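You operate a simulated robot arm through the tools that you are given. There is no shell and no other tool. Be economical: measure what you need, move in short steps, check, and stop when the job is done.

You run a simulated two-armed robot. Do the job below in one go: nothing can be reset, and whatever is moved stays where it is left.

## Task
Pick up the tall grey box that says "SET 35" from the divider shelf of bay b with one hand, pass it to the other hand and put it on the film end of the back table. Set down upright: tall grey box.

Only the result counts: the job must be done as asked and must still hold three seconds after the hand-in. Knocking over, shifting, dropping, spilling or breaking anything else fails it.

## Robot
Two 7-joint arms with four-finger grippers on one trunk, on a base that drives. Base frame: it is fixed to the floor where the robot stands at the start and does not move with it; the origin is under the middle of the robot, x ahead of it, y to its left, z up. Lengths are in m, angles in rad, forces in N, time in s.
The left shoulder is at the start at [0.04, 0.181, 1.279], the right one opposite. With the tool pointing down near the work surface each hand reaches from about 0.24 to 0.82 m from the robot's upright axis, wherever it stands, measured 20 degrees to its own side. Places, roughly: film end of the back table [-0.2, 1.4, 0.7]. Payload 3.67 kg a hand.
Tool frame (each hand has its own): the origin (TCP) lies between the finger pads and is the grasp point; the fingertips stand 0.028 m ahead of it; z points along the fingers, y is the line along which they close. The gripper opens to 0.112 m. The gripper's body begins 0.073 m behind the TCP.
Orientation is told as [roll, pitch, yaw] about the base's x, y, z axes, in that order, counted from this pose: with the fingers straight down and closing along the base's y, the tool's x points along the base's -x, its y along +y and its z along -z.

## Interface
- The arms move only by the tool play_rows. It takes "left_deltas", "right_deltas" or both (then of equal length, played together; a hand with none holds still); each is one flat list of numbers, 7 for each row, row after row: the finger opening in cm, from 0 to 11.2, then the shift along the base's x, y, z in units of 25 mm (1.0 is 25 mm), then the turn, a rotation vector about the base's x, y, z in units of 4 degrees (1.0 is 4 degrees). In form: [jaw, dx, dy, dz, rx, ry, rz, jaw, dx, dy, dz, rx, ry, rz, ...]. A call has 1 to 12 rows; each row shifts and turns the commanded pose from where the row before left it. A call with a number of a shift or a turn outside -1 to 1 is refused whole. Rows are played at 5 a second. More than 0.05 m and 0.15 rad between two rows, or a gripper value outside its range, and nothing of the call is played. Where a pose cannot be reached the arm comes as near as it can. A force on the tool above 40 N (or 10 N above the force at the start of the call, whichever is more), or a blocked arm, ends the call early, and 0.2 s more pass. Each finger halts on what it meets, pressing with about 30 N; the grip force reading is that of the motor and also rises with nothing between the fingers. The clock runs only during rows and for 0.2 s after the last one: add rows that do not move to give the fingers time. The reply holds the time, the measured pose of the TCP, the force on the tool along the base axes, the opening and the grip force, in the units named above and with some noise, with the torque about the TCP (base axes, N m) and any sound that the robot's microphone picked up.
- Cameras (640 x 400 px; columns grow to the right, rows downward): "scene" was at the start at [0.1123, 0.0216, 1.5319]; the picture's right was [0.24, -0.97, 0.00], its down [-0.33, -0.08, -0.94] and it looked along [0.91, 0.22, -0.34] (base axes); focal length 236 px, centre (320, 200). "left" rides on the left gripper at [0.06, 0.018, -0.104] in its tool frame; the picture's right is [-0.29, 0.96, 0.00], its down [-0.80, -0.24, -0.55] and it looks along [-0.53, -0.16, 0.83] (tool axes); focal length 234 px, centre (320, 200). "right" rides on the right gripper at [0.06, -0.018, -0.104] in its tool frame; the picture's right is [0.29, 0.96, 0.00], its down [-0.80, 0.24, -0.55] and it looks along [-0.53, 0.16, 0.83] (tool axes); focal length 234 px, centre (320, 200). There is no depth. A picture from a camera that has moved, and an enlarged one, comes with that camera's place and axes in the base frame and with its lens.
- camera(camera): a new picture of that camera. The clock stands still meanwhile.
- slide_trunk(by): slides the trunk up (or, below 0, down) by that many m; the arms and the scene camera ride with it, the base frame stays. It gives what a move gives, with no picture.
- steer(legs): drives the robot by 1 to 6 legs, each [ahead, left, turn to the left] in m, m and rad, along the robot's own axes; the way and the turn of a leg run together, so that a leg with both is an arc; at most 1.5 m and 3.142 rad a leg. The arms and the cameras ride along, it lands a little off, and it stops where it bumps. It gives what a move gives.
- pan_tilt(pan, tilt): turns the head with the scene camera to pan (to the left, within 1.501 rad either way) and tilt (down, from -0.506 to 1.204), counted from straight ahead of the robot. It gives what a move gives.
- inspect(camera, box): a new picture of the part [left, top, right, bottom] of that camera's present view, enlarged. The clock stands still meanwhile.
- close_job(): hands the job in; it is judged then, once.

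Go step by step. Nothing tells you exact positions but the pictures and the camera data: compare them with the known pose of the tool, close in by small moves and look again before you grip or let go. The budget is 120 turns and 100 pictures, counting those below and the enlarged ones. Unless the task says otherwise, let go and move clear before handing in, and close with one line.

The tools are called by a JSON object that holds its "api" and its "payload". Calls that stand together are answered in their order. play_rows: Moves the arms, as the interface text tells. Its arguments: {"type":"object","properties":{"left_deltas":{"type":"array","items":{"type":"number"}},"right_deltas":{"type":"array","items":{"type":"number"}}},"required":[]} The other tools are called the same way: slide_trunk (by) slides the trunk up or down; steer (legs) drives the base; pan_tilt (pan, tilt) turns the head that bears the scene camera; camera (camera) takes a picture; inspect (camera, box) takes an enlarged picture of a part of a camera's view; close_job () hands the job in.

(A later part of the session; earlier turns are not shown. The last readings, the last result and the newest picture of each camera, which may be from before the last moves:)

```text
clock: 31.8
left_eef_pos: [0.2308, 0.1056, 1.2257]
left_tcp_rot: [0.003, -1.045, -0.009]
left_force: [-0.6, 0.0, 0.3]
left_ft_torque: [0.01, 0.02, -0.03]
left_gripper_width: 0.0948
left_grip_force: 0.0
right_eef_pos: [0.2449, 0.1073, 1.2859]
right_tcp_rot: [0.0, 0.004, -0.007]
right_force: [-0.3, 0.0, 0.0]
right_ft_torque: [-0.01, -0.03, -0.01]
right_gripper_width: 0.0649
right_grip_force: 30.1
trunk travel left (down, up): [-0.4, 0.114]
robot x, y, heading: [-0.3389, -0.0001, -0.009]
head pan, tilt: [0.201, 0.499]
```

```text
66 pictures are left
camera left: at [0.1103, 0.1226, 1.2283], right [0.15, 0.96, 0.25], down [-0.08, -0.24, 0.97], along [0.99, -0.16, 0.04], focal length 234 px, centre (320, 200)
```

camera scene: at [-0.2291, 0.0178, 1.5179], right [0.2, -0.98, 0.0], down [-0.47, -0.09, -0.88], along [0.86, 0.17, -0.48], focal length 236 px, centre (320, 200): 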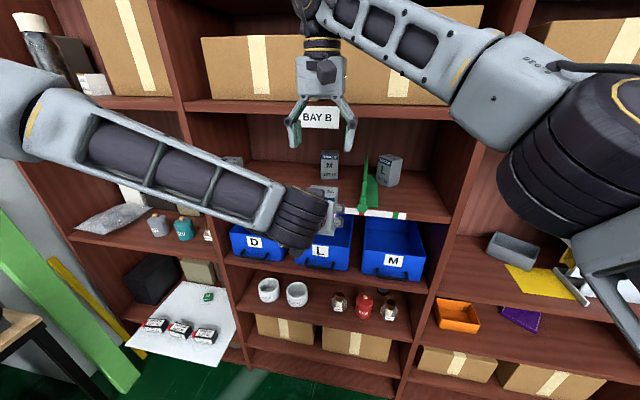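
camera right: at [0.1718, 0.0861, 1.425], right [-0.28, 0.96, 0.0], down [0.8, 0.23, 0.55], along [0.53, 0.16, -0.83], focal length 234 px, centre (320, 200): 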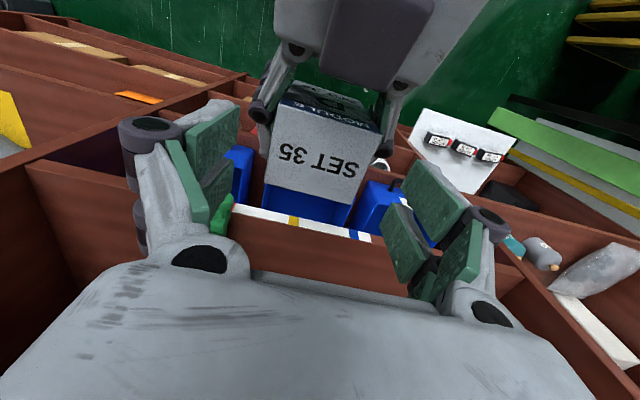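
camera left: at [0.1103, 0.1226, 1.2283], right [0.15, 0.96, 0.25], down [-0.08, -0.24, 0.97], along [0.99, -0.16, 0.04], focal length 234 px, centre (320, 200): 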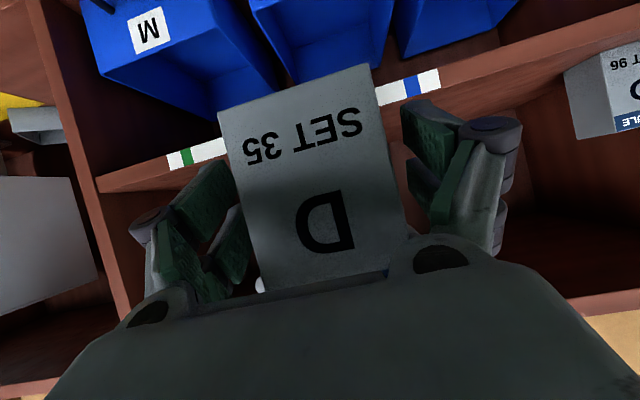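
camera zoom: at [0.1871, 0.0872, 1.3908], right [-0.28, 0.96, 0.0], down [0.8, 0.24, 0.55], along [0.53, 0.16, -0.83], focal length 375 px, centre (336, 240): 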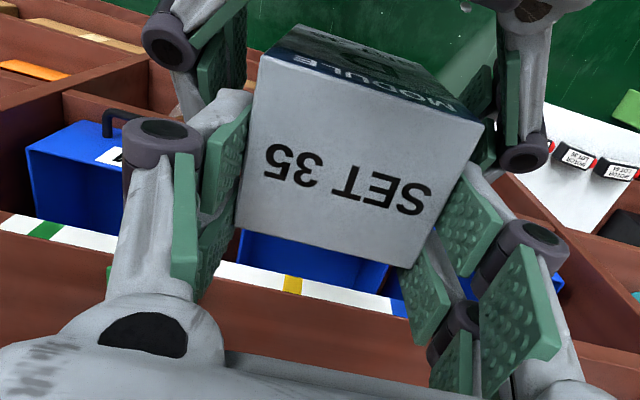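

The right hand holds the box alone. I draw the hands apart along x.

{"api": "play_rows", "payload": {"left_deltas": [9.5, -0.4, 0, 0, 0, 0, 0, 9.5, -0.4, 0, 0, 0, 0, 0, 9.5, -0.4, 0, 0, 0, 0, 0, 9.5, -0.4, 0, 0, 0, 0, 0, 9.5, -0.4, 0, 0, 0, 0, 0, 9.5, 0, 0, 0, 0, 0, 0], "right_deltas": [4, 0.4, 0, 0, 0, 0, 0, 4, 0.4, 0, 0, 0, 0, 0, 4, 0.4, 0, 0, 0, 0, 0, 4, 0.4, 0, 0, 0, 0, 0, 4, 0.4, 0, 0, 0, 0, 0, 4, 0, 0, 0, 0, 0, 0]}}

{"api": "camera", "payload": {"camera": "scene"}}

{"api": "camera", "payload": {"camera": "right"}}

```text
clock: 33.2
left_eef_pos: [0.1811, 0.1057, 1.228]
left_tcp_rot: [0.006, -1.04, -0.006]
left_force: [0.9, -0.3, -1.0]
left_ft_torque: [0.03, 0.01, 0.02]
left_gripper_width: 0.0947
left_grip_force: 0.1
right_eef_pos: [0.2979, 0.1055, 1.2871]
right_tcp_rot: [0.002, 0.003, -0.007]
right_force: [0.0, -0.3, 0.2]
right_ft_torque: [-0.01, -0.03, 0.03]
right_gripper_width: 0.0648
right_grip_force: 29.9
trunk travel left (down, up): [-0.4, 0.114]
robot x, y, heading: [-0.3399, -0.0014, -0.002]
head pan, tilt: [0.201, 0.499]
```

```text
65 pictures are left
camera scene: at [-0.2286, 0.018, 1.5179], right [0.2, -0.98, 0.0], down [-0.47, -0.09, -0.88], along [0.86, 0.17, -0.48], focal length 236 px, centre (320, 200)
```

scene: 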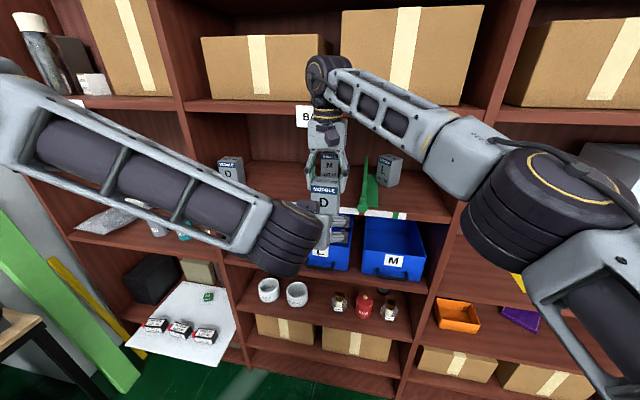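

```text
64 pictures are left
camera right: at [0.2386, 0.0859, 1.3915], right [-0.28, 0.96, 0.0], down [0.8, 0.24, 0.55], along [0.53, 0.16, -0.83], focal length 234 px, centre (320, 200)
```

right: 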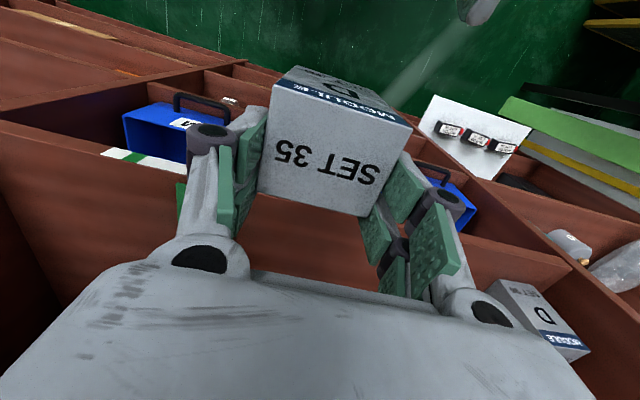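

Hand-over done. Now I return the left hand to its high side pose and draw the right hand with the box nearer the trunk.

{"api": "play_rows", "payload": {"left_deltas": [9.5, 0, 0.9, 0, 0, 0, 0, 9.5, 0, 0.9, 0, 0, 0, 0, 9.5, 0, 0.9, 0, 0, 0, 0, 9.5, -0.5, 0.7, 0.9, 0, 1, 0, 9.5, -0.5, 0.7, 0.9, 0, 1, 0, 9.5, -0.5, 0.7, 0.9, 0, 1, 0, 9.5, -0.5, 0.7, 0.9, 0, 1, 0, 9.5, -0.5, 0.7, 0.9, 0, 1, 0, 9.5, -0.5, 0.7, 0.9, 0, 1, 0, 9.5, -0.5, 0.7, 0.9, 0, 1, 0, 9.5, -0.5, 0.7, 0.9, 0, 1, 0, 9.5, -0.5, 0.7, 0.9, 0, 1, 0]}}

{"api": "play_rows", "payload": {"left_deltas": [9.5, 0, 0, 0, 0, 1, 0, 9.5, 0, 0, 0, 0, 1, 0, 9.5, 0, 0, 0, 0, 1, 0, 9.5, 0, 0, 0, 0, 1, 0, 9.5, 0, 0, 0, 0, 1, 0, 9.5, 0, 0, 0, 0, 1, 0, 9.5, 0, 0, 0, 0, 0, 0, 9.5, 0, 0, 0, 0, 0, 0], "right_deltas": [4, -0.5, -0.5, 0, 0, 0, 0, 4, -0.5, -0.5, 0, 0, 0, 0, 4, -0.5, -0.5, 0, 0, 0, 0, 4, -0.5, -0.5, 0, 0, 0, 0, 4, -0.5, -0.5, 0, 0, 0, 0, 4, -0.5, -0.5, 0, 0, 0, 0, 4, -0.5, -0.5, 0, 0, 0, 0, 4, -0.5, -0.5, 0, 0, 0, 0]}}

{"api": "camera", "payload": {"camera": "scene"}}

```text
clock: 35.8
left_eef_pos: [0.0678, 0.3296, 1.4294]
left_tcp_rot: [-0.001, -0.414, -0.003]
left_force: [0.3, -0.4, -0.7]
left_ft_torque: [0.0, 0.01, 0.02]
left_gripper_width: 0.095
left_grip_force: 0.1
right_eef_pos: [0.2974, 0.1053, 1.287]
right_tcp_rot: [-0.002, 0.005, -0.007]
right_force: [0.2, -0.3, -0.6]
right_ft_torque: [0.0, -0.07, -0.01]
right_gripper_width: 0.065
right_grip_force: 29.8
trunk travel left (down, up): [-0.4, 0.114]
robot x, y, heading: [-0.341, 0.0005, -0.003]
head pan, tilt: [0.201, 0.499]
```

```text
clock: 37.6
left_eef_pos: [0.067, 0.3289, 1.4306]
left_tcp_rot: [0.0, 0.007, -0.004]
left_force: [0.3, -1.0, -0.2]
left_ft_torque: [0.01, -0.03, 0.0]
left_gripper_width: 0.0948
left_grip_force: 0.0
right_eef_pos: [0.196, 0.006, 1.287]
right_tcp_rot: [0.0, 0.005, -0.007]
right_force: [-0.5, 0.0, 0.7]
right_ft_torque: [-0.02, -0.03, 0.0]
right_gripper_width: 0.0646
right_grip_force: 29.4
trunk travel left (down, up): [-0.4, 0.114]
robot x, y, heading: [-0.3345, 0.0027, -0.002]
head pan, tilt: [0.201, 0.499]
```

```text
63 pictures are left
camera scene: at [-0.2294, 0.0174, 1.518], right [0.2, -0.98, 0.0], down [-0.47, -0.09, -0.88], along [0.86, 0.17, -0.48], focal length 236 px, centre (320, 200)
```

scene: 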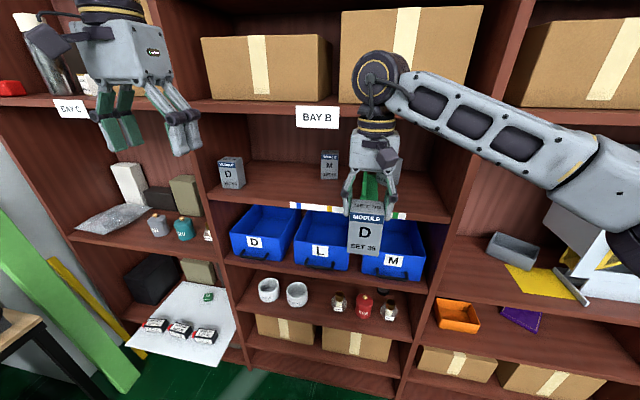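

The box is held upright. I turn left in steps and look around, first 0.6 rad, watching what lies behind.

{"api": "steer", "payload": {"legs": [[0, 0, 0.6]]}}

{"api": "pan_tilt", "payload": {"pan": 1.5, "tilt": 0.6}}

{"api": "camera", "payload": {"camera": "scene"}}

```text
clock: 39.8
left_eef_pos: [-0.1894, 0.502, 1.4293]
left_tcp_rot: [0.0, 0.007, 0.597]
left_force: [-0.6, 0.0, -0.4]
left_ft_torque: [-0.02, 0.01, -0.03]
left_gripper_width: 0.0952
left_grip_force: 0.1
right_eef_pos: [0.0999, 0.308, 1.2867]
right_tcp_rot: [-0.001, 0.003, 0.594]
right_force: [0.4, -0.5, 0.4]
right_ft_torque: [0.01, -0.02, 0.01]
right_gripper_width: 0.0647
right_grip_force: 30.4
trunk travel left (down, up): [-0.4, 0.114]
robot x, y, heading: [-0.3406, -0.0022, 0.592]
head pan, tilt: [0.201, 0.499]
```

```text
clock: 41.2
left_eef_pos: [-0.1896, 0.5026, 1.4291]
left_tcp_rot: [0.0, 0.007, 0.596]
left_force: [-0.4, 0.0, -0.8]
left_ft_torque: [-0.01, -0.01, -0.05]
left_gripper_width: 0.0951
left_grip_force: 0.1
right_eef_pos: [0.1005, 0.3095, 1.2861]
right_tcp_rot: [-0.001, 0.003, 0.594]
right_force: [0.2, -0.4, 0.1]
right_ft_torque: [0.03, -0.03, 0.0]
right_gripper_width: 0.0649
right_grip_force: 30.3
trunk travel left (down, up): [-0.4, 0.114]
robot x, y, heading: [-0.3424, -0.003, 0.594]
head pan, tilt: [1.499, 0.6]
```

```text
62 pictures are left
camera scene: at [-0.3659, 0.0886, 1.5089], right [0.87, 0.5, 0.0], down [0.28, -0.49, -0.83], along [-0.41, 0.71, -0.56], focal length 236 px, centre (320, 200)
```

scene: 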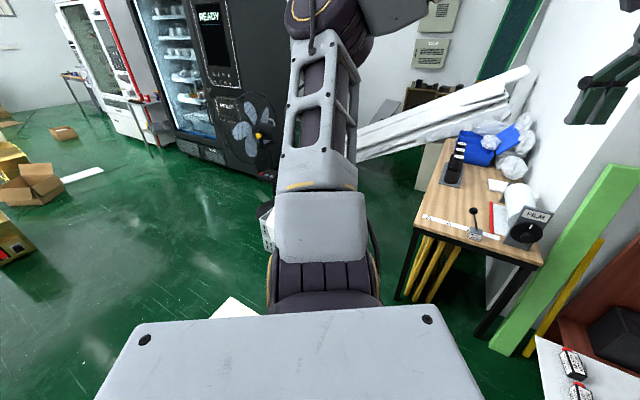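

The back table is in sight, with objects on its near end. I enlarge it.

{"api": "inspect", "payload": {"camera": "scene", "box": [390, 110, 570, 280]}}

```text
2.35 times, centred on (480, 195) of scene
camera zoom: at [-0.3659, 0.0886, 1.5089], right [0.87, 0.5, 0.0], down [0.28, -0.49, -0.83], along [-0.41, 0.71, -0.56], focal length 556 px, centre (-56, 212)
```

zoom: 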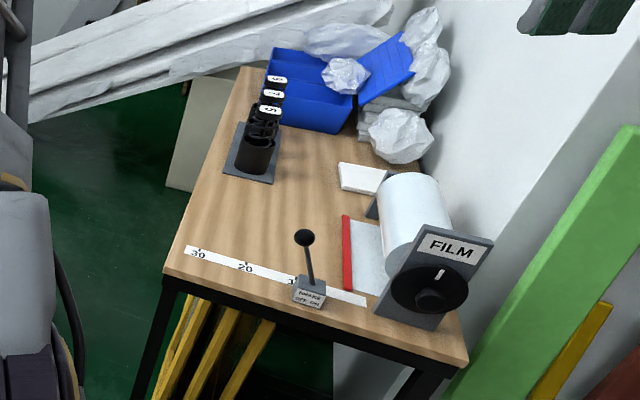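

The free wooden area on the film end spans roughly x −0.38…−0.08, y 1.30…1.65; I'll aim for (−0.2, 1.42). I finish the turn to face the table and look behind on the left.

{"api": "steer", "payload": {"legs": [[0, 0, 0.979]]}}

{"api": "camera", "payload": {"camera": "scene"}}

{"api": "pan_tilt", "payload": {"pan": -0.1, "tilt": 0.55}}

{"api": "camera", "payload": {"camera": "scene"}}

```text
clock: 44.4
left_eef_pos: [-0.6704, 0.4076, 1.4284]
left_tcp_rot: [0.001, 0.007, 1.568]
left_force: [-0.7, 0.0, -0.9]
left_ft_torque: [-0.04, -0.01, 0.0]
left_gripper_width: 0.095
left_grip_force: 0.0
right_eef_pos: [-0.3447, 0.5375, 1.2864]
right_tcp_rot: [-0.002, 0.001, 1.565]
right_force: [-0.4, -0.4, 0.6]
right_ft_torque: [0.02, 0.0, 0.0]
right_gripper_width: 0.0648
right_grip_force: 30.0
trunk travel left (down, up): [-0.4, 0.114]
robot x, y, heading: [-0.3416, 0.0036, 1.567]
head pan, tilt: [1.499, 0.6]
```

```text
60 pictures are left
camera scene: at [-0.4267, 0.0277, 1.5089], right [0.08, 1.0, 0.0], down [0.56, -0.04, -0.83], along [-0.82, 0.06, -0.56], focal length 236 px, centre (320, 200)
```

scene: 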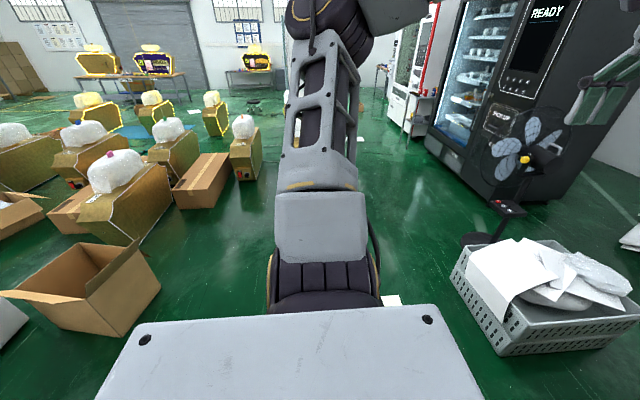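

```text
clock: 46.0
left_eef_pos: [-0.6683, 0.4087, 1.4303]
left_tcp_rot: [0.001, 0.008, 1.569]
left_force: [-0.1, 0.0, -0.8]
left_ft_torque: [-0.02, 0.0, 0.02]
left_gripper_width: 0.0952
left_grip_force: 0.1
right_eef_pos: [-0.3443, 0.5378, 1.2865]
right_tcp_rot: [0.0, 0.004, 1.564]
right_force: [0.6, -1.2, 0.3]
right_ft_torque: [0.01, 0.01, -0.03]
right_gripper_width: 0.0647
right_grip_force: 30.2
trunk travel left (down, up): [-0.4, 0.114]
robot x, y, heading: [-0.3373, 0.0006, 1.563]
head pan, tilt: [-0.099, 0.55]
```

```text
59 pictures are left
camera scene: at [-0.3294, 0.1103, 1.5133], right [0.99, -0.1, 0.0], down [-0.05, -0.52, -0.85], along [0.09, 0.85, -0.52], focal length 236 px, centre (320, 200)
```

scene: 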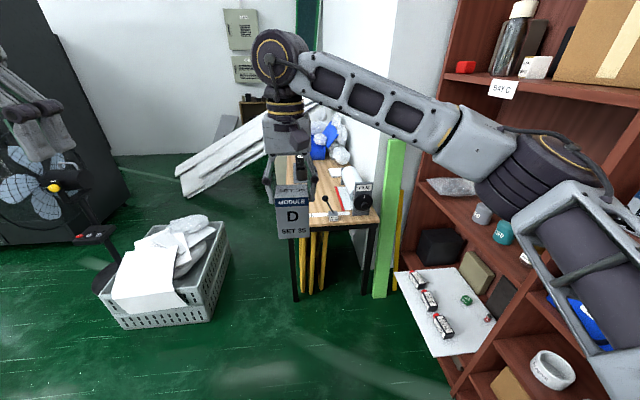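

Facing the table now. To keep the right elbow away from the wall pillar I stretch the right arm forward and lower it here, in free space, before driving in.

{"api": "play_rows", "payload": {"right_deltas": [4, 0.48, 0.6, -0.79, 0, 0, 0, 4, 0.48, 0.6, -0.79, 0, 0, 0, 4, 0.48, 0.6, -0.79, 0, 0, 0, 4, 0.48, 0.6, -0.79, 0, 0, 0, 4, 0.48, 0.6, -0.79, 0, 0, 0, 4, 0.48, 0.6, -0.79, 0, 0, 0, 4, 0.48, 0.6, -0.79, 0, 0, 0, 4, 0.48, 0.6, -0.79, 0, 0, 0, 4, 0.48, 0.6, -0.79, 0, 0, 0, 4, 0.48, 0.6, -0.79, 0, 0, 0, 4, 0.48, 0.6, -0.79, 0, 0, 0, 4, 0.48, 0.6, -0.79, 0, 0, 0]}}

{"api": "camera", "payload": {"camera": "scene"}}

{"api": "camera", "payload": {"camera": "right"}}

```text
clock: 48.6
left_eef_pos: [-0.6687, 0.4101, 1.4303]
left_tcp_rot: [0.001, 0.009, 1.568]
left_force: [-0.1, 0.6, -0.4]
left_ft_torque: [0.0, 0.0, 0.0]
left_gripper_width: 0.095
left_grip_force: 0.0
right_eef_pos: [-0.2002, 0.7189, 1.0479]
right_tcp_rot: [0.0, 0.006, 1.566]
right_force: [0.4, -0.3, 0.5]
right_ft_torque: [0.04, 0.02, 0.0]
right_gripper_width: 0.0649
right_grip_force: 30.5
trunk travel left (down, up): [-0.4, 0.114]
robot x, y, heading: [-0.3405, -0.001, 1.567]
head pan, tilt: [-0.099, 0.55]
```

```text
58 pictures are left
camera scene: at [-0.3291, 0.1112, 1.5132], right [0.99, -0.1, 0.0], down [-0.05, -0.52, -0.85], along [0.09, 0.85, -0.52], focal length 236 px, centre (320, 200)
```

scene: 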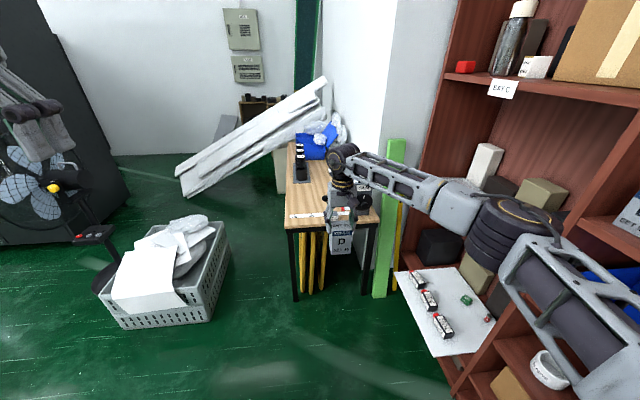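

```text
57 pictures are left
camera right: at [-0.1828, 0.6576, 1.153], right [-0.96, -0.28, 0.0], down [-0.24, 0.8, 0.55], along [-0.16, 0.53, -0.83], focal length 234 px, centre (320, 200)
```

right: 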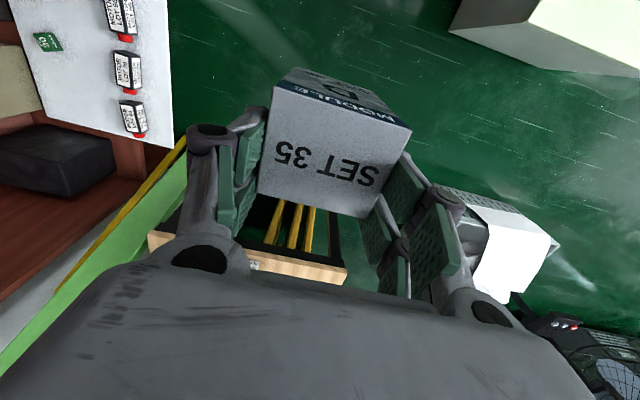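

The elbow still reaches out to about x 0.18, near the green board. So I'll approach from further left with the robot turned 25° to the right; then the elbow stays clear. First shift left and turn, then drive part way.

{"api": "steer", "payload": {"legs": [[0, 0.29, 0], [0, 0, -0.433], [0.453, 0.211, 0]]}}

{"api": "pan_tilt", "payload": {"pan": -0.1, "tilt": 0.65}}

{"api": "camera", "payload": {"camera": "scene"}}

{"api": "camera", "payload": {"camera": "right"}}

```text
clock: 49.4
left_eef_pos: [-0.6703, 0.4088, 1.4297]
left_tcp_rot: [-0.002, 0.006, 1.567]
left_force: [0.3, -0.8, 0.0]
left_ft_torque: [0.01, 0.01, -0.01]
left_gripper_width: 0.095
left_grip_force: 0.1
right_eef_pos: [-0.2028, 0.7179, 1.0483]
right_tcp_rot: [-0.002, 0.006, 1.566]
right_force: [0.8, -0.3, 0.2]
right_ft_torque: [0.03, 0.02, 0.02]
right_gripper_width: 0.065
right_grip_force: 29.6
trunk travel left (down, up): [-0.4, 0.114]
robot x, y, heading: [-0.3386, -0.0014, 1.566]
head pan, tilt: [-0.099, 0.55]
stopped in leg 1: the robot was blocked; the commanded pose is now the measured one
```

```text
clock: 50.0
left_eef_pos: [-0.6709, 0.4079, 1.4306]
left_tcp_rot: [-0.003, 0.006, 1.568]
left_force: [0.3, -0.2, -1.7]
left_ft_torque: [0.0, -0.03, -0.01]
left_gripper_width: 0.095
left_grip_force: 0.1
right_eef_pos: [-0.2027, 0.7192, 1.049]
right_tcp_rot: [-0.002, 0.004, 1.564]
right_force: [0.2, 0.0, -0.4]
right_ft_torque: [0.0, -0.03, 0.01]
right_gripper_width: 0.0647
right_grip_force: 30.0
trunk travel left (down, up): [-0.4, 0.114]
robot x, y, heading: [-0.3422, 0.004, 1.566]
head pan, tilt: [-0.099, 0.649]
```

```text
56 pictures are left
camera scene: at [-0.331, 0.1074, 1.5046], right [0.99, -0.1, 0.0], down [-0.06, -0.6, -0.8], along [0.08, 0.79, -0.6], focal length 236 px, centre (320, 200)
```

scene: 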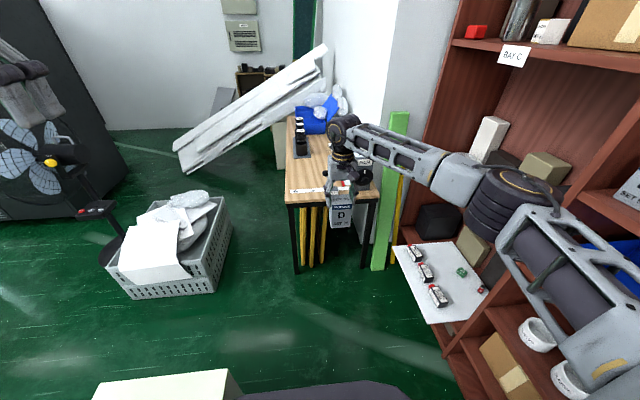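

```text
55 pictures are left
camera right: at [-0.1847, 0.657, 1.1532], right [-0.96, -0.28, 0.0], down [-0.24, 0.8, 0.55], along [-0.16, 0.53, -0.83], focal length 234 px, centre (320, 200)
```

right: 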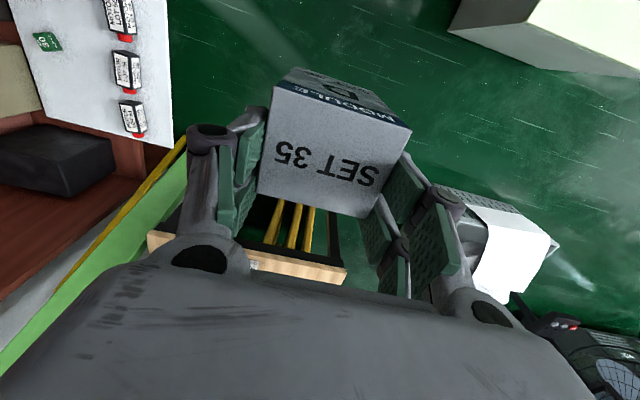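

A white box on the floor at the robot's left blocks sideways motion, which also explains the earlier stop. I drive straight ahead part way instead and look again at the pillar, green board and elbow.

{"api": "steer", "payload": {"legs": [[0.4, 0, 0]]}}

{"api": "pan_tilt", "payload": {"pan": -0.4, "tilt": 0.5}}

{"api": "camera", "payload": {"camera": "scene"}}

{"api": "pan_tilt", "payload": {"pan": 0.9, "tilt": 1.0}}

{"api": "camera", "payload": {"camera": "scene"}}

```text
clock: 52.6
left_eef_pos: [-0.6689, 0.7998, 1.4293]
left_tcp_rot: [0.0, 0.004, 1.568]
left_force: [0.2, -0.4, 0.9]
left_ft_torque: [0.0, 0.01, 0.03]
left_gripper_width: 0.0949
left_grip_force: 0.0
right_eef_pos: [-0.2014, 1.1097, 1.0491]
right_tcp_rot: [-0.003, 0.003, 1.566]
right_force: [-0.1, -0.2, 0.0]
right_ft_torque: [0.04, -0.01, -0.01]
right_gripper_width: 0.0648
right_grip_force: 29.7
trunk travel left (down, up): [-0.4, 0.114]
robot x, y, heading: [-0.3431, 0.3926, 1.568]
head pan, tilt: [-0.099, 0.649]
```

```text
clock: 53.4
left_eef_pos: [-0.6694, 0.7989, 1.43]
left_tcp_rot: [-0.002, 0.005, 1.566]
left_force: [-0.8, -0.8, 0.5]
left_ft_torque: [-0.03, -0.01, -0.01]
left_gripper_width: 0.095
left_grip_force: 0.0
right_eef_pos: [-0.2012, 1.1107, 1.0493]
right_tcp_rot: [0.0, 0.005, 1.566]
right_force: [-0.9, -0.4, 0.1]
right_ft_torque: [0.0, 0.01, 0.0]
right_gripper_width: 0.0648
right_grip_force: 30.1
trunk travel left (down, up): [-0.4, 0.114]
robot x, y, heading: [-0.341, 0.3926, 1.567]
head pan, tilt: [-0.4, 0.499]
```

```text
54 pictures are left
camera scene: at [-0.3025, 0.497, 1.5178], right [0.92, -0.39, 0.0], down [-0.19, -0.44, -0.88], along [0.34, 0.81, -0.48], focal length 236 px, centre (320, 200)
```

scene: 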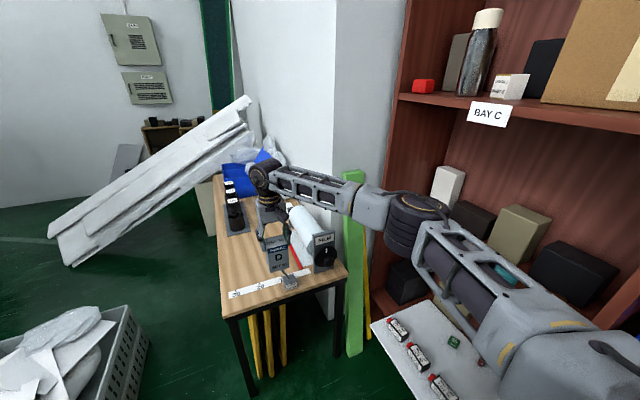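

```text
clock: 54.8
left_eef_pos: [-0.6691, 0.8004, 1.4291]
left_tcp_rot: [0.0, 0.004, 1.568]
left_force: [-0.1, 0.3, 0.1]
left_ft_torque: [0.0, 0.0, 0.04]
left_gripper_width: 0.0951
left_grip_force: 0.0
right_eef_pos: [-0.202, 1.1107, 1.0488]
right_tcp_rot: [-0.002, 0.005, 1.567]
right_force: [-0.2, -0.8, 0.0]
right_ft_torque: [0.02, 0.01, 0.01]
right_gripper_width: 0.0648
right_grip_force: 29.3
trunk travel left (down, up): [-0.4, 0.114]
robot x, y, heading: [-0.3415, 0.3924, 1.565]
head pan, tilt: [0.901, 1.0]
```

```text
53 pictures are left
camera scene: at [-0.3926, 0.4561, 1.4768], right [0.62, 0.78, 0.0], down [0.66, -0.53, -0.54], along [-0.42, 0.34, -0.84], focal length 236 px, centre (320, 200)
```

scene: 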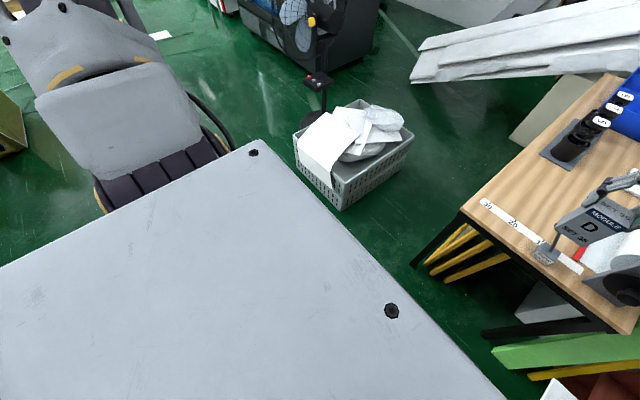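

I've placed the elbow at about 0.47 m right and 0.47 m ahead of the robot axis. Stretching the hand farther (0.76 m ahead) lets the base stop at y≈0.60, keeping the elbow short of the board. I extend, then creep forward and check.

{"api": "play_rows", "payload": {"right_deltas": [4, 0, 0.6, 0, 0, 0, 0, 4, 0, 0.6, 0, 0, 0, 0, 4, 0, 0.6, 0, 0, 0, 0, 4, 0, 0, 0, 0, 0, 0]}}

{"api": "steer", "payload": {"legs": [[0.12, 0, 0]]}}

{"api": "pan_tilt", "payload": {"pan": -0.5, "tilt": 0.5}}

{"api": "camera", "payload": {"camera": "scene"}}

{"api": "camera", "payload": {"camera": "right"}}

```text
clock: 55.8
left_eef_pos: [-0.6686, 0.7994, 1.4294]
left_tcp_rot: [-0.002, 0.005, 1.566]
left_force: [-0.3, 0.7, -0.8]
left_ft_torque: [-0.02, 0.03, -0.02]
left_gripper_width: 0.0949
left_grip_force: 0.1
right_eef_pos: [-0.2016, 1.1537, 1.0479]
right_tcp_rot: [-0.001, 0.005, 1.566]
right_force: [-0.2, -0.4, 0.5]
right_ft_torque: [0.02, 0.03, -0.02]
right_gripper_width: 0.0647
right_grip_force: 30.2
trunk travel left (down, up): [-0.4, 0.114]
robot x, y, heading: [-0.3375, 0.3912, 1.566]
head pan, tilt: [0.901, 1.0]
```

```text
clock: 57.1
left_eef_pos: [-0.6691, 0.9182, 1.4308]
left_tcp_rot: [-0.001, 0.004, 1.569]
left_force: [-0.1, -0.3, 1.0]
left_ft_torque: [0.01, -0.01, -0.03]
left_gripper_width: 0.0951
left_grip_force: 0.0
right_eef_pos: [-0.2019, 1.274, 1.0487]
right_tcp_rot: [-0.001, 0.004, 1.567]
right_force: [0.0, -0.5, -0.8]
right_ft_torque: [0.01, 0.01, 0.01]
right_gripper_width: 0.0646
right_grip_force: 29.6
trunk travel left (down, up): [-0.4, 0.114]
robot x, y, heading: [-0.3376, 0.5122, 1.565]
head pan, tilt: [0.901, 1.0]
```

```text
clock: 58.6
left_eef_pos: [-0.6683, 0.919, 1.4303]
left_tcp_rot: [0.0, 0.005, 1.569]
left_force: [-0.4, 0.1, 0.9]
left_ft_torque: [0.02, -0.03, 0.02]
left_gripper_width: 0.0952
left_grip_force: 0.0
right_eef_pos: [-0.2036, 1.2727, 1.0491]
right_tcp_rot: [-0.002, 0.004, 1.565]
right_force: [0.4, 0.4, -0.3]
right_ft_torque: [0.03, -0.01, 0.0]
right_gripper_width: 0.0649
right_grip_force: 30.0
trunk travel left (down, up): [-0.4, 0.114]
robot x, y, heading: [-0.3363, 0.5086, 1.568]
head pan, tilt: [-0.499, 0.499]
```

```text
52 pictures are left
camera scene: at [-0.2941, 0.6118, 1.5179], right [0.88, -0.48, 0.0], down [-0.23, -0.42, -0.88], along [0.42, 0.77, -0.48], focal length 236 px, centre (320, 200)
```

scene: 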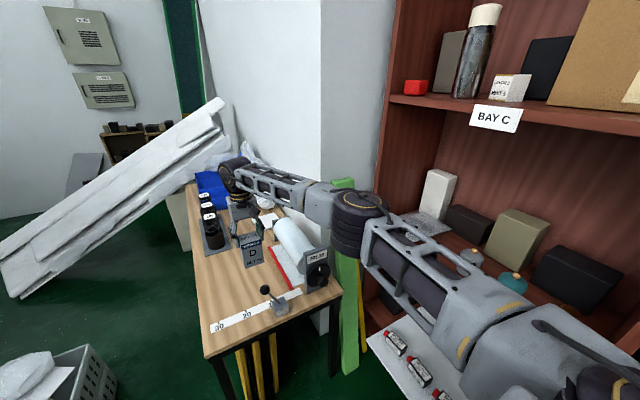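

```text
51 pictures are left
camera right: at [-0.1841, 1.2122, 1.1524], right [-0.96, -0.28, 0.0], down [-0.24, 0.8, 0.55], along [-0.16, 0.53, -0.83], focal length 234 px, centre (320, 200)
```

right: 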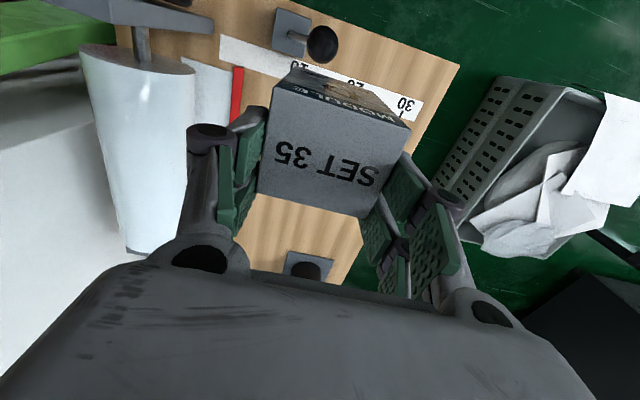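

The board's foot is at y≈1.15 and it leans away, so the elbow keeps about 10 cm clearance. I drive the last 0.12 m.

{"api": "steer", "payload": {"legs": [[0.12, 0, 0]]}}

{"api": "pan_tilt", "payload": {"pan": -0.15, "tilt": 0.6}}

{"api": "camera", "payload": {"camera": "scene"}}

{"api": "camera", "payload": {"camera": "right"}}

```text
clock: 59.9
left_eef_pos: [-0.6672, 1.0402, 1.4315]
left_tcp_rot: [-0.001, 0.004, 1.568]
left_force: [0.5, -0.3, -0.5]
left_ft_torque: [0.01, 0.04, 0.03]
left_gripper_width: 0.0953
left_grip_force: 0.0
right_eef_pos: [-0.2007, 1.3935, 1.0489]
right_tcp_rot: [-0.002, 0.004, 1.565]
right_force: [0.1, -0.1, 0.1]
right_ft_torque: [0.03, 0.0, -0.03]
right_gripper_width: 0.0647
right_grip_force: 30.2
trunk travel left (down, up): [-0.4, 0.114]
robot x, y, heading: [-0.3402, 0.6328, 1.563]
head pan, tilt: [-0.499, 0.499]
```

```text
clock: 60.7
left_eef_pos: [-0.6671, 1.041, 1.4302]
left_tcp_rot: [-0.001, 0.005, 1.568]
left_force: [0.7, 0.1, -0.1]
left_ft_torque: [0.0, -0.01, 0.01]
left_gripper_width: 0.0952
left_grip_force: 0.1
right_eef_pos: [-0.2015, 1.3947, 1.0478]
right_tcp_rot: [-0.001, 0.005, 1.565]
right_force: [-0.3, -0.3, -0.3]
right_ft_torque: [0.02, -0.02, 0.01]
right_gripper_width: 0.0644
right_grip_force: 30.3
trunk travel left (down, up): [-0.4, 0.114]
robot x, y, heading: [-0.3339, 0.6365, 1.572]
head pan, tilt: [-0.15, 0.6]
```

```text
50 pictures are left
camera scene: at [-0.3236, 0.7414, 1.5087], right [0.99, -0.15, 0.0], down [-0.09, -0.56, -0.82], along [0.13, 0.81, -0.57], focal length 236 px, centre (320, 200)
```

scene: 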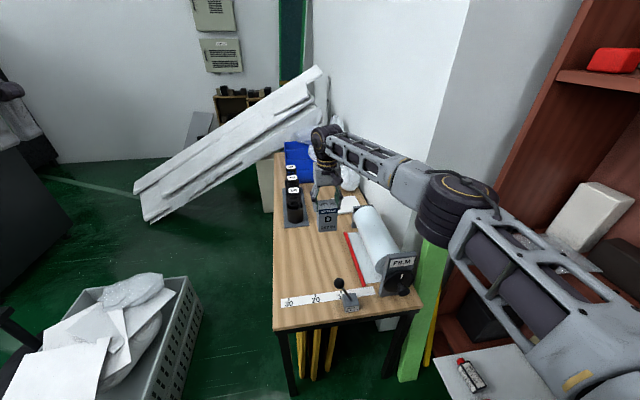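

```text
49 pictures are left
camera right: at [-0.1828, 1.3338, 1.1519], right [-0.96, -0.28, 0.0], down [-0.24, 0.8, 0.55], along [-0.16, 0.53, -0.84], focal length 234 px, centre (320, 200)
```

right: 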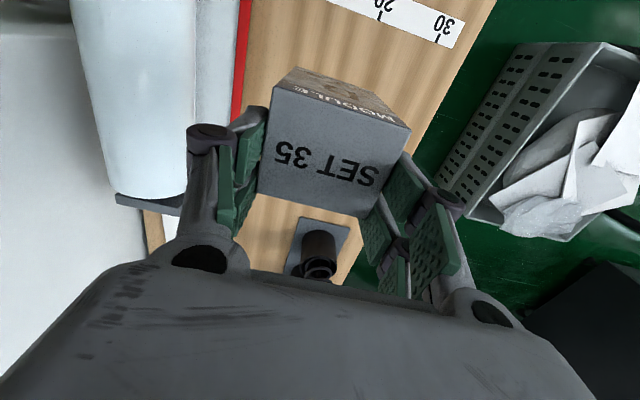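

The spot below the box is free. The film dispenser (top z≈0.91 at x≈0.06) is the thing to watch for the forearm, so I lower in stages.

{"api": "play_rows", "payload": {"right_deltas": [4, -0.2, 0, -0.6, 0, 0, 0, 4, -0.2, 0, -0.6, 0, 0, 0, 4, -0.2, 0, -0.6, 0, 0, 0, 4, -0.2, 0, -0.6, 0, 0, 0, 4, 0, 0, -0.6, 0, 0, 0, 4, 0, 0, -0.6, 0, 0, 0, 4, 0, 0, -0.6, 0, 0, 0, 4, 0, 0, -0.6, 0, 0, 0, 4, 0, 0, 0, 0, 0, 0]}}

{"api": "camera", "payload": {"camera": "scene"}}

{"api": "camera", "payload": {"camera": "right"}}

```text
clock: 62.7
left_eef_pos: [-0.6681, 1.0406, 1.431]
left_tcp_rot: [-0.002, 0.004, 1.567]
left_force: [-0.3, -0.4, 0.1]
left_ft_torque: [0.0, 0.0, 0.02]
left_gripper_width: 0.095
left_grip_force: 0.1
right_eef_pos: [-0.222, 1.3928, 0.9277]
right_tcp_rot: [0.001, 0.002, 1.564]
right_force: [-0.6, 0.6, -0.4]
right_ft_torque: [0.04, 0.04, -0.01]
right_gripper_width: 0.0649
right_grip_force: 30.4
trunk travel left (down, up): [-0.4, 0.114]
robot x, y, heading: [-0.3363, 0.6336, 1.563]
head pan, tilt: [-0.15, 0.6]
```

```text
48 pictures are left
camera scene: at [-0.3239, 0.7402, 1.5088], right [0.99, -0.15, 0.0], down [-0.09, -0.56, -0.82], along [0.13, 0.82, -0.57], focal length 236 px, centre (320, 200)
```

scene: 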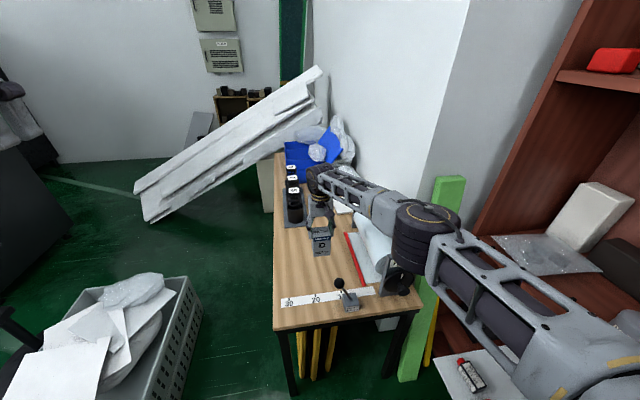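

```text
47 pictures are left
camera right: at [-0.2037, 1.3312, 1.0324], right [-0.96, -0.28, 0.0], down [-0.24, 0.8, 0.55], along [-0.16, 0.53, -0.83], focal length 234 px, centre (320, 200)
```

right: 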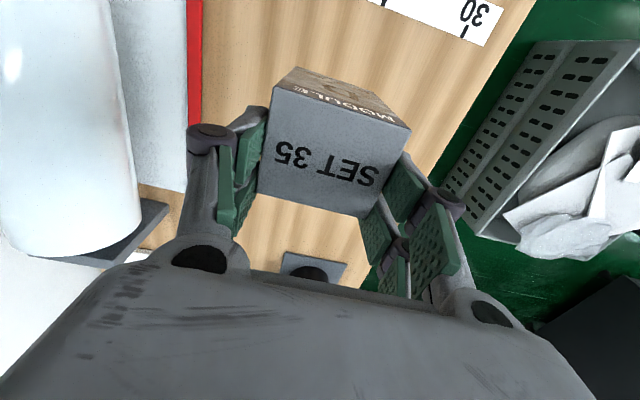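

The elbow is sinking towards the film dispenser. I raise the trunk by 0.11 so the shoulder and elbow stay higher, then lower the hand again.

{"api": "slide_trunk", "payload": {"by": 0.11}}

{"api": "play_rows", "payload": {"right_deltas": [4, 0, 0, -0.7, 0, 0, 0, 4, 0, 0, -0.7, 0, 0, 0, 4, 0, 0, -0.7, 0, 0, 0, 4, 0, 0, -0.7, 0, 0, 0, 4, 0, 0, -0.7, 0, 0, 0, 4, 0, 0, -0.7, 0, 0, 0, 4, 0, 0, 0, 0, 0, 0]}}

{"api": "camera", "payload": {"camera": "scene"}}

```text
clock: 64.1
left_eef_pos: [-0.6681, 1.0411, 1.5411]
left_tcp_rot: [-0.002, 0.004, 1.567]
left_force: [0.5, 0.4, 0.4]
left_ft_torque: [-0.01, -0.01, -0.01]
left_gripper_width: 0.0951
left_grip_force: 0.1
right_eef_pos: [-0.2205, 1.3927, 1.0379]
right_tcp_rot: [-0.003, 0.005, 1.566]
right_force: [0.0, 0.2, 0.2]
right_ft_torque: [0.02, 0.01, 0.02]
right_gripper_width: 0.0649
right_grip_force: 30.0
trunk travel left (down, up): [-0.51, 0.004]
robot x, y, heading: [-0.3363, 0.6329, 1.566]
head pan, tilt: [-0.15, 0.6]
```

```text
clock: 65.7
left_eef_pos: [-0.6666, 1.0406, 1.5406]
left_tcp_rot: [-0.001, 0.005, 1.568]
left_force: [0.8, 0.5, 0.0]
left_ft_torque: [-0.01, -0.02, 0.02]
left_gripper_width: 0.095
left_grip_force: 0.1
right_eef_pos: [-0.2176, 1.3751, 0.9369]
right_tcp_rot: [0.0, 0.004, 1.566]
right_force: [0.1, 0.4, 0.0]
right_ft_torque: [0.02, 0.01, -0.01]
right_gripper_width: 0.0648
right_grip_force: 29.9
right hand out of reach, approached as far as the arm can: row 3, 4, 5, 6
trunk travel left (down, up): [-0.51, 0.004]
robot x, y, heading: [-0.3396, 0.6336, 1.57]
head pan, tilt: [-0.15, 0.6]
```

```text
46 pictures are left
camera scene: at [-0.3233, 0.7403, 1.6188], right [0.99, -0.15, 0.0], down [-0.09, -0.56, -0.82], along [0.13, 0.81, -0.57], focal length 236 px, centre (320, 200)
```

scene: 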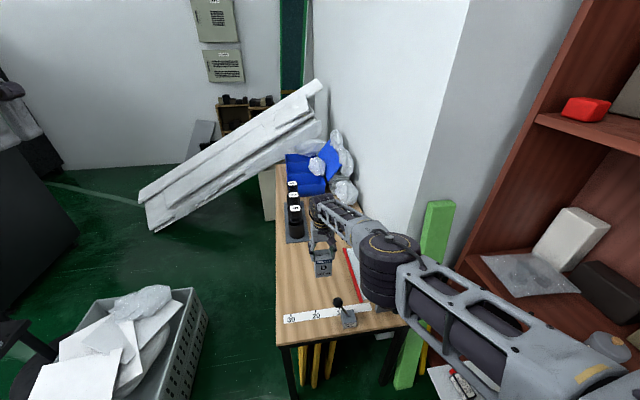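

The arm is now nearly straight (out of reach), with the elbow well up and away from the dispenser. I drive 0.10 m forward and pull the hand back equally, which gives the reach needed to lower.

{"api": "steer", "payload": {"legs": [[0.1, 0, 0]]}}

{"api": "play_rows", "payload": {"right_deltas": [4, 0, -0.5, 0, 0, 0, 0, 4, 0, -0.5, 0, 0, 0, 0, 4, 0, -0.5, -0.4, 0, 0, 0, 4, 0, -0.5, -0.4, 0, 0, 0, 4, 0, -0.4, -0.4, 0, 0, 0, 4, 0, -0.4, -0.4, 0, 0, 0, 4, 0, 0, -0.4, 0, 0, 0, 4, 0, 0, 0, 0, 0, 0]}}

{"api": "camera", "payload": {"camera": "scene"}}

{"api": "camera", "payload": {"camera": "right"}}

```text
clock: 66.9
left_eef_pos: [-0.6663, 1.1367, 1.5425]
left_tcp_rot: [-0.002, 0.003, 1.565]
left_force: [-0.1, -0.7, 0.3]
left_ft_torque: [0.03, -0.01, 0.03]
left_gripper_width: 0.095
left_grip_force: 0.1
right_eef_pos: [-0.2162, 1.4713, 0.9384]
right_tcp_rot: [-0.002, 0.002, 1.567]
right_force: [0.0, -0.2, -0.8]
right_ft_torque: [0.06, -0.03, 0.0]
right_gripper_width: 0.0647
right_grip_force: 30.0
trunk travel left (down, up): [-0.51, 0.004]
robot x, y, heading: [-0.3379, 0.7331, 1.565]
head pan, tilt: [-0.15, 0.6]
```

```text
clock: 68.7
left_eef_pos: [-0.6664, 1.1396, 1.5414]
left_tcp_rot: [0.0, 0.002, 1.567]
left_force: [0.3, 0.1, -0.5]
left_ft_torque: [0.04, 0.02, -0.02]
left_gripper_width: 0.0952
left_grip_force: 0.1
right_eef_pos: [-0.2252, 1.4456, 0.8702]
right_tcp_rot: [-0.001, 0.004, 1.566]
right_force: [-1.2, 0.1, 0.0]
right_ft_torque: [0.01, 0.01, -0.04]
right_gripper_width: 0.0648
right_grip_force: 30.0
right hand out of reach, approached as far as the arm can: row 1, 2, 3, 4, 5, 6
trunk travel left (down, up): [-0.51, 0.004]
robot x, y, heading: [-0.3383, 0.7309, 1.57]
head pan, tilt: [-0.15, 0.6]
```

```text
45 pictures are left
camera scene: at [-0.3233, 0.8389, 1.6189], right [0.99, -0.15, 0.0], down [-0.09, -0.56, -0.83], along [0.13, 0.82, -0.56], focal length 236 px, centre (320, 200)
```

scene: 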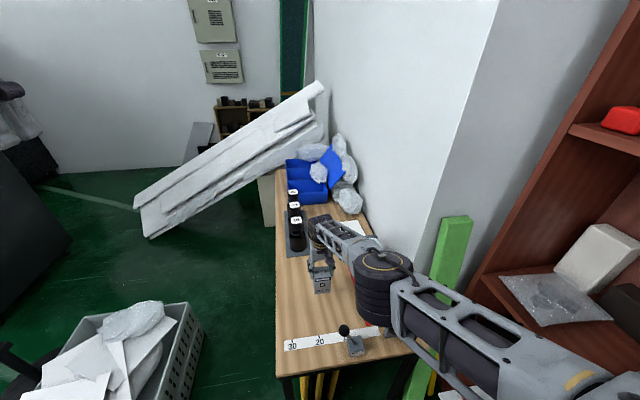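

```text
44 pictures are left
camera right: at [-0.2067, 1.3843, 0.9742], right [-0.96, -0.28, 0.0], down [-0.24, 0.8, 0.55], along [-0.16, 0.53, -0.83], focal length 234 px, centre (320, 200)
```

right: 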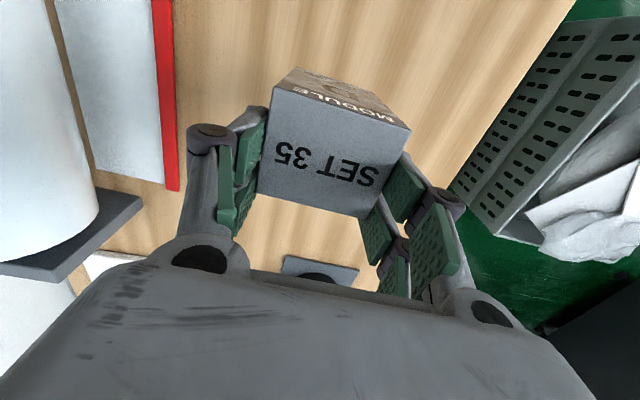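

Reachable now. Next I come back 4 cm in y and lower to just above the table.

{"api": "play_rows", "payload": {"right_deltas": [4, 0, -0.4, 0, 0, 0, 0, 4, 0, -0.5, -0.4, 0, 0, 0, 4, 0, -0.5, -0.4, 0, 0, 0, 4, 0, -0.4, -0.4, 0, 0, 0, 4, 0, 0, -0.4, 0, 0, 0, 4, 0, 0, -0.4, 0, 0, 0, 4, 0, 0, 0, 0, 0, 0]}}

{"api": "inspect", "payload": {"camera": "scene", "box": [260, 190, 420, 370]}}

{"api": "camera", "payload": {"camera": "right"}}

```text
clock: 70.3
left_eef_pos: [-0.6665, 1.1405, 1.5405]
left_tcp_rot: [-0.003, 0.002, 1.566]
left_force: [0.6, -0.6, -0.4]
left_ft_torque: [-0.03, -0.04, 0.01]
left_gripper_width: 0.0951
left_grip_force: 0.0
right_eef_pos: [-0.2285, 1.4166, 0.8106]
right_tcp_rot: [0.0, 0.005, 1.564]
right_force: [-0.4, 0.5, -0.2]
right_ft_torque: [0.04, 0.0, -0.01]
right_gripper_width: 0.0648
right_grip_force: 30.1
right hand out of reach, approached as far as the arm can: row 1, 2, 3, 4, 5, 6
trunk travel left (down, up): [-0.51, 0.004]
robot x, y, heading: [-0.3391, 0.7329, 1.563]
head pan, tilt: [-0.15, 0.6]
```

```text
2.22 times, centred on (340, 280) of scene
camera zoom: at [-0.3233, 0.8397, 1.6188], right [0.99, -0.15, 0.0], down [-0.09, -0.56, -0.82], along [0.13, 0.81, -0.57], focal length 525 px, centre (276, 22)
```

zoom: 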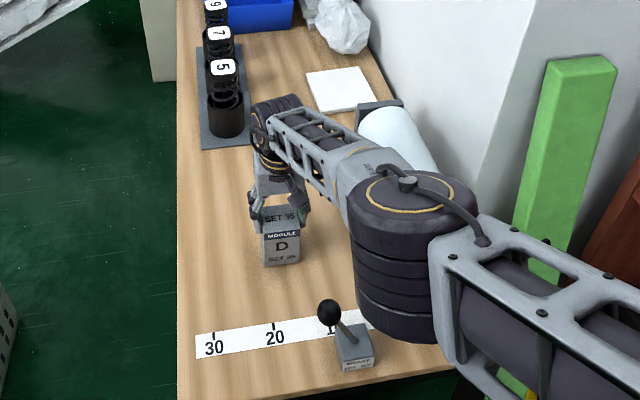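

```text
42 pictures are left
camera right: at [-0.2104, 1.3547, 0.9151], right [-0.96, -0.28, 0.0], down [-0.24, 0.8, 0.55], along [-0.16, 0.53, -0.83], focal length 234 px, centre (320, 200)
```

right: 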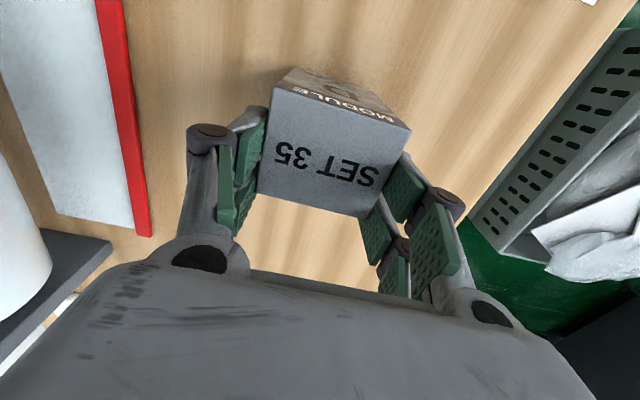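

The box bottom should be about 12 mm above the table. I lower the last bit with the trunk in small steps, reading the force.

{"api": "slide_trunk", "payload": {"by": -0.008}}

{"api": "inspect", "payload": {"camera": "scene", "box": [290, 230, 370, 330]}}

```text
clock: 70.9
left_eef_pos: [-0.6671, 1.14, 1.5333]
left_tcp_rot: [-0.003, 0.004, 1.566]
left_force: [-0.4, 0.0, -0.7]
left_ft_torque: [0.0, -0.03, 0.05]
left_gripper_width: 0.095
left_grip_force: 0.0
right_eef_pos: [-0.2281, 1.4157, 0.8037]
right_tcp_rot: [-0.004, 0.003, 1.563]
right_force: [0.0, -0.4, 0.3]
right_ft_torque: [0.03, -0.03, 0.01]
right_gripper_width: 0.0648
right_grip_force: 30.0
trunk travel left (down, up): [-0.502, 0.012]
robot x, y, heading: [-0.3398, 0.7331, 1.569]
head pan, tilt: [-0.15, 0.6]
```

```text
4.00 times, centred on (330, 280) of scene
camera zoom: at [-0.3235, 0.8396, 1.611], right [0.99, -0.15, 0.0], down [-0.09, -0.56, -0.82], along [0.13, 0.81, -0.57], focal length 945 px, centre (280, -120)
```

zoom: 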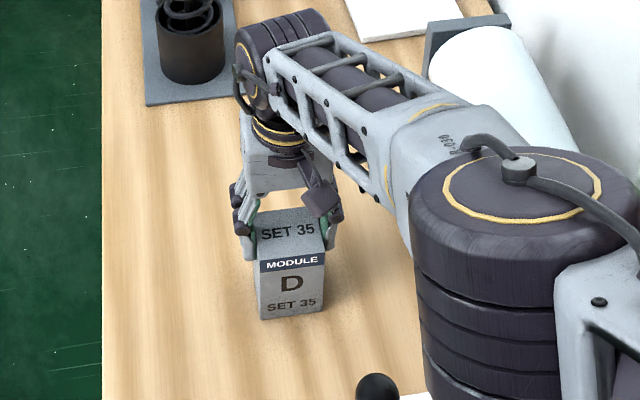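

{"api": "slide_trunk", "payload": {"by": -0.004}}

```text
clock: 71.4
left_eef_pos: [-0.6668, 1.1368, 1.5296]
left_tcp_rot: [-0.002, 0.002, 1.565]
left_force: [-0.2, -0.1, -0.2]
left_ft_torque: [-0.02, 0.02, -0.03]
left_gripper_width: 0.095
left_grip_force: 0.0
right_eef_pos: [-0.2286, 1.4176, 0.8015]
right_tcp_rot: [-0.002, 0.001, 1.566]
right_force: [0.5, -4.8, 21.7]
right_ft_torque: [-0.09, -0.08, -0.01]
right_gripper_width: 0.0645
right_grip_force: 29.8
trunk travel left (down, up): [-0.498, 0.016]
robot x, y, heading: [-0.3389, 0.73, 1.564]
head pan, tilt: [-0.15, 0.6]
```

Contact at TCP z 0.80 (22 N upward). I relieve the press slightly and open the fingers gently.

{"api": "slide_trunk", "payload": {"by": 0.002}}

{"api": "play_rows", "payload": {"right_deltas": [6.6, 0, 0, 0, 0, 0, 0, 7.2, 0, 0, 0, 0, 0, 0, 8, 0, 0, 0, 0, 0, 0, 9, 0, 0, 0, 0, 0, 0, 9.5, 0, 0, 0, 0, 0, 0]}}

{"api": "camera", "payload": {"camera": "right"}}

{"api": "inspect", "payload": {"camera": "scene", "box": [290, 230, 370, 330]}}

```text
clock: 71.9
left_eef_pos: [-0.6678, 1.1386, 1.5321]
left_tcp_rot: [-0.001, 0.003, 1.566]
left_force: [-0.2, -0.4, -0.1]
left_ft_torque: [-0.01, 0.02, 0.02]
left_gripper_width: 0.0951
left_grip_force: 0.0
right_eef_pos: [-0.2289, 1.4149, 0.8031]
right_tcp_rot: [-0.002, 0.001, 1.566]
right_force: [-0.3, 3.8, 8.4]
right_ft_torque: [0.56, -0.04, 0.02]
right_gripper_width: 0.0647
right_grip_force: 29.9
trunk travel left (down, up): [-0.5, 0.014]
robot x, y, heading: [-0.3353, 0.7324, 1.568]
head pan, tilt: [-0.15, 0.6]
```

```text
clock: 73.1
left_eef_pos: [-0.6665, 1.1404, 1.5323]
left_tcp_rot: [-0.001, 0.003, 1.566]
left_force: [0.9, -0.1, -0.5]
left_ft_torque: [0.0, 0.0, 0.01]
left_gripper_width: 0.0949
left_grip_force: 0.0
right_eef_pos: [-0.2289, 1.4162, 0.8027]
right_tcp_rot: [-0.002, 0.003, 1.566]
right_force: [0.0, 0.3, 0.2]
right_ft_torque: [0.01, -0.01, -0.02]
right_gripper_width: 0.0948
right_grip_force: 0.1
trunk travel left (down, up): [-0.5, 0.014]
robot x, y, heading: [-0.3391, 0.7328, 1.566]
head pan, tilt: [-0.15, 0.6]
```

```text
40 pictures are left
camera right: at [-0.2103, 1.3545, 0.906], right [-0.96, -0.28, 0.0], down [-0.24, 0.8, 0.55], along [-0.16, 0.53, -0.83], focal length 234 px, centre (320, 200)
```

right: 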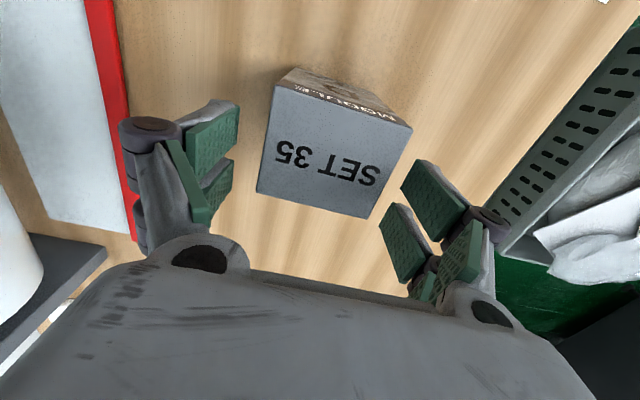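

```text
4.00 times, centred on (330, 280) of scene
camera zoom: at [-0.3233, 0.8392, 1.6094], right [0.99, -0.15, 0.0], down [-0.09, -0.56, -0.83], along [0.13, 0.82, -0.56], focal length 945 px, centre (280, -120)
```

zoom: 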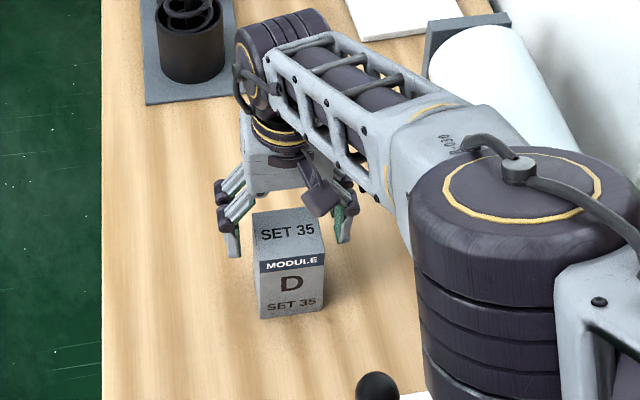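

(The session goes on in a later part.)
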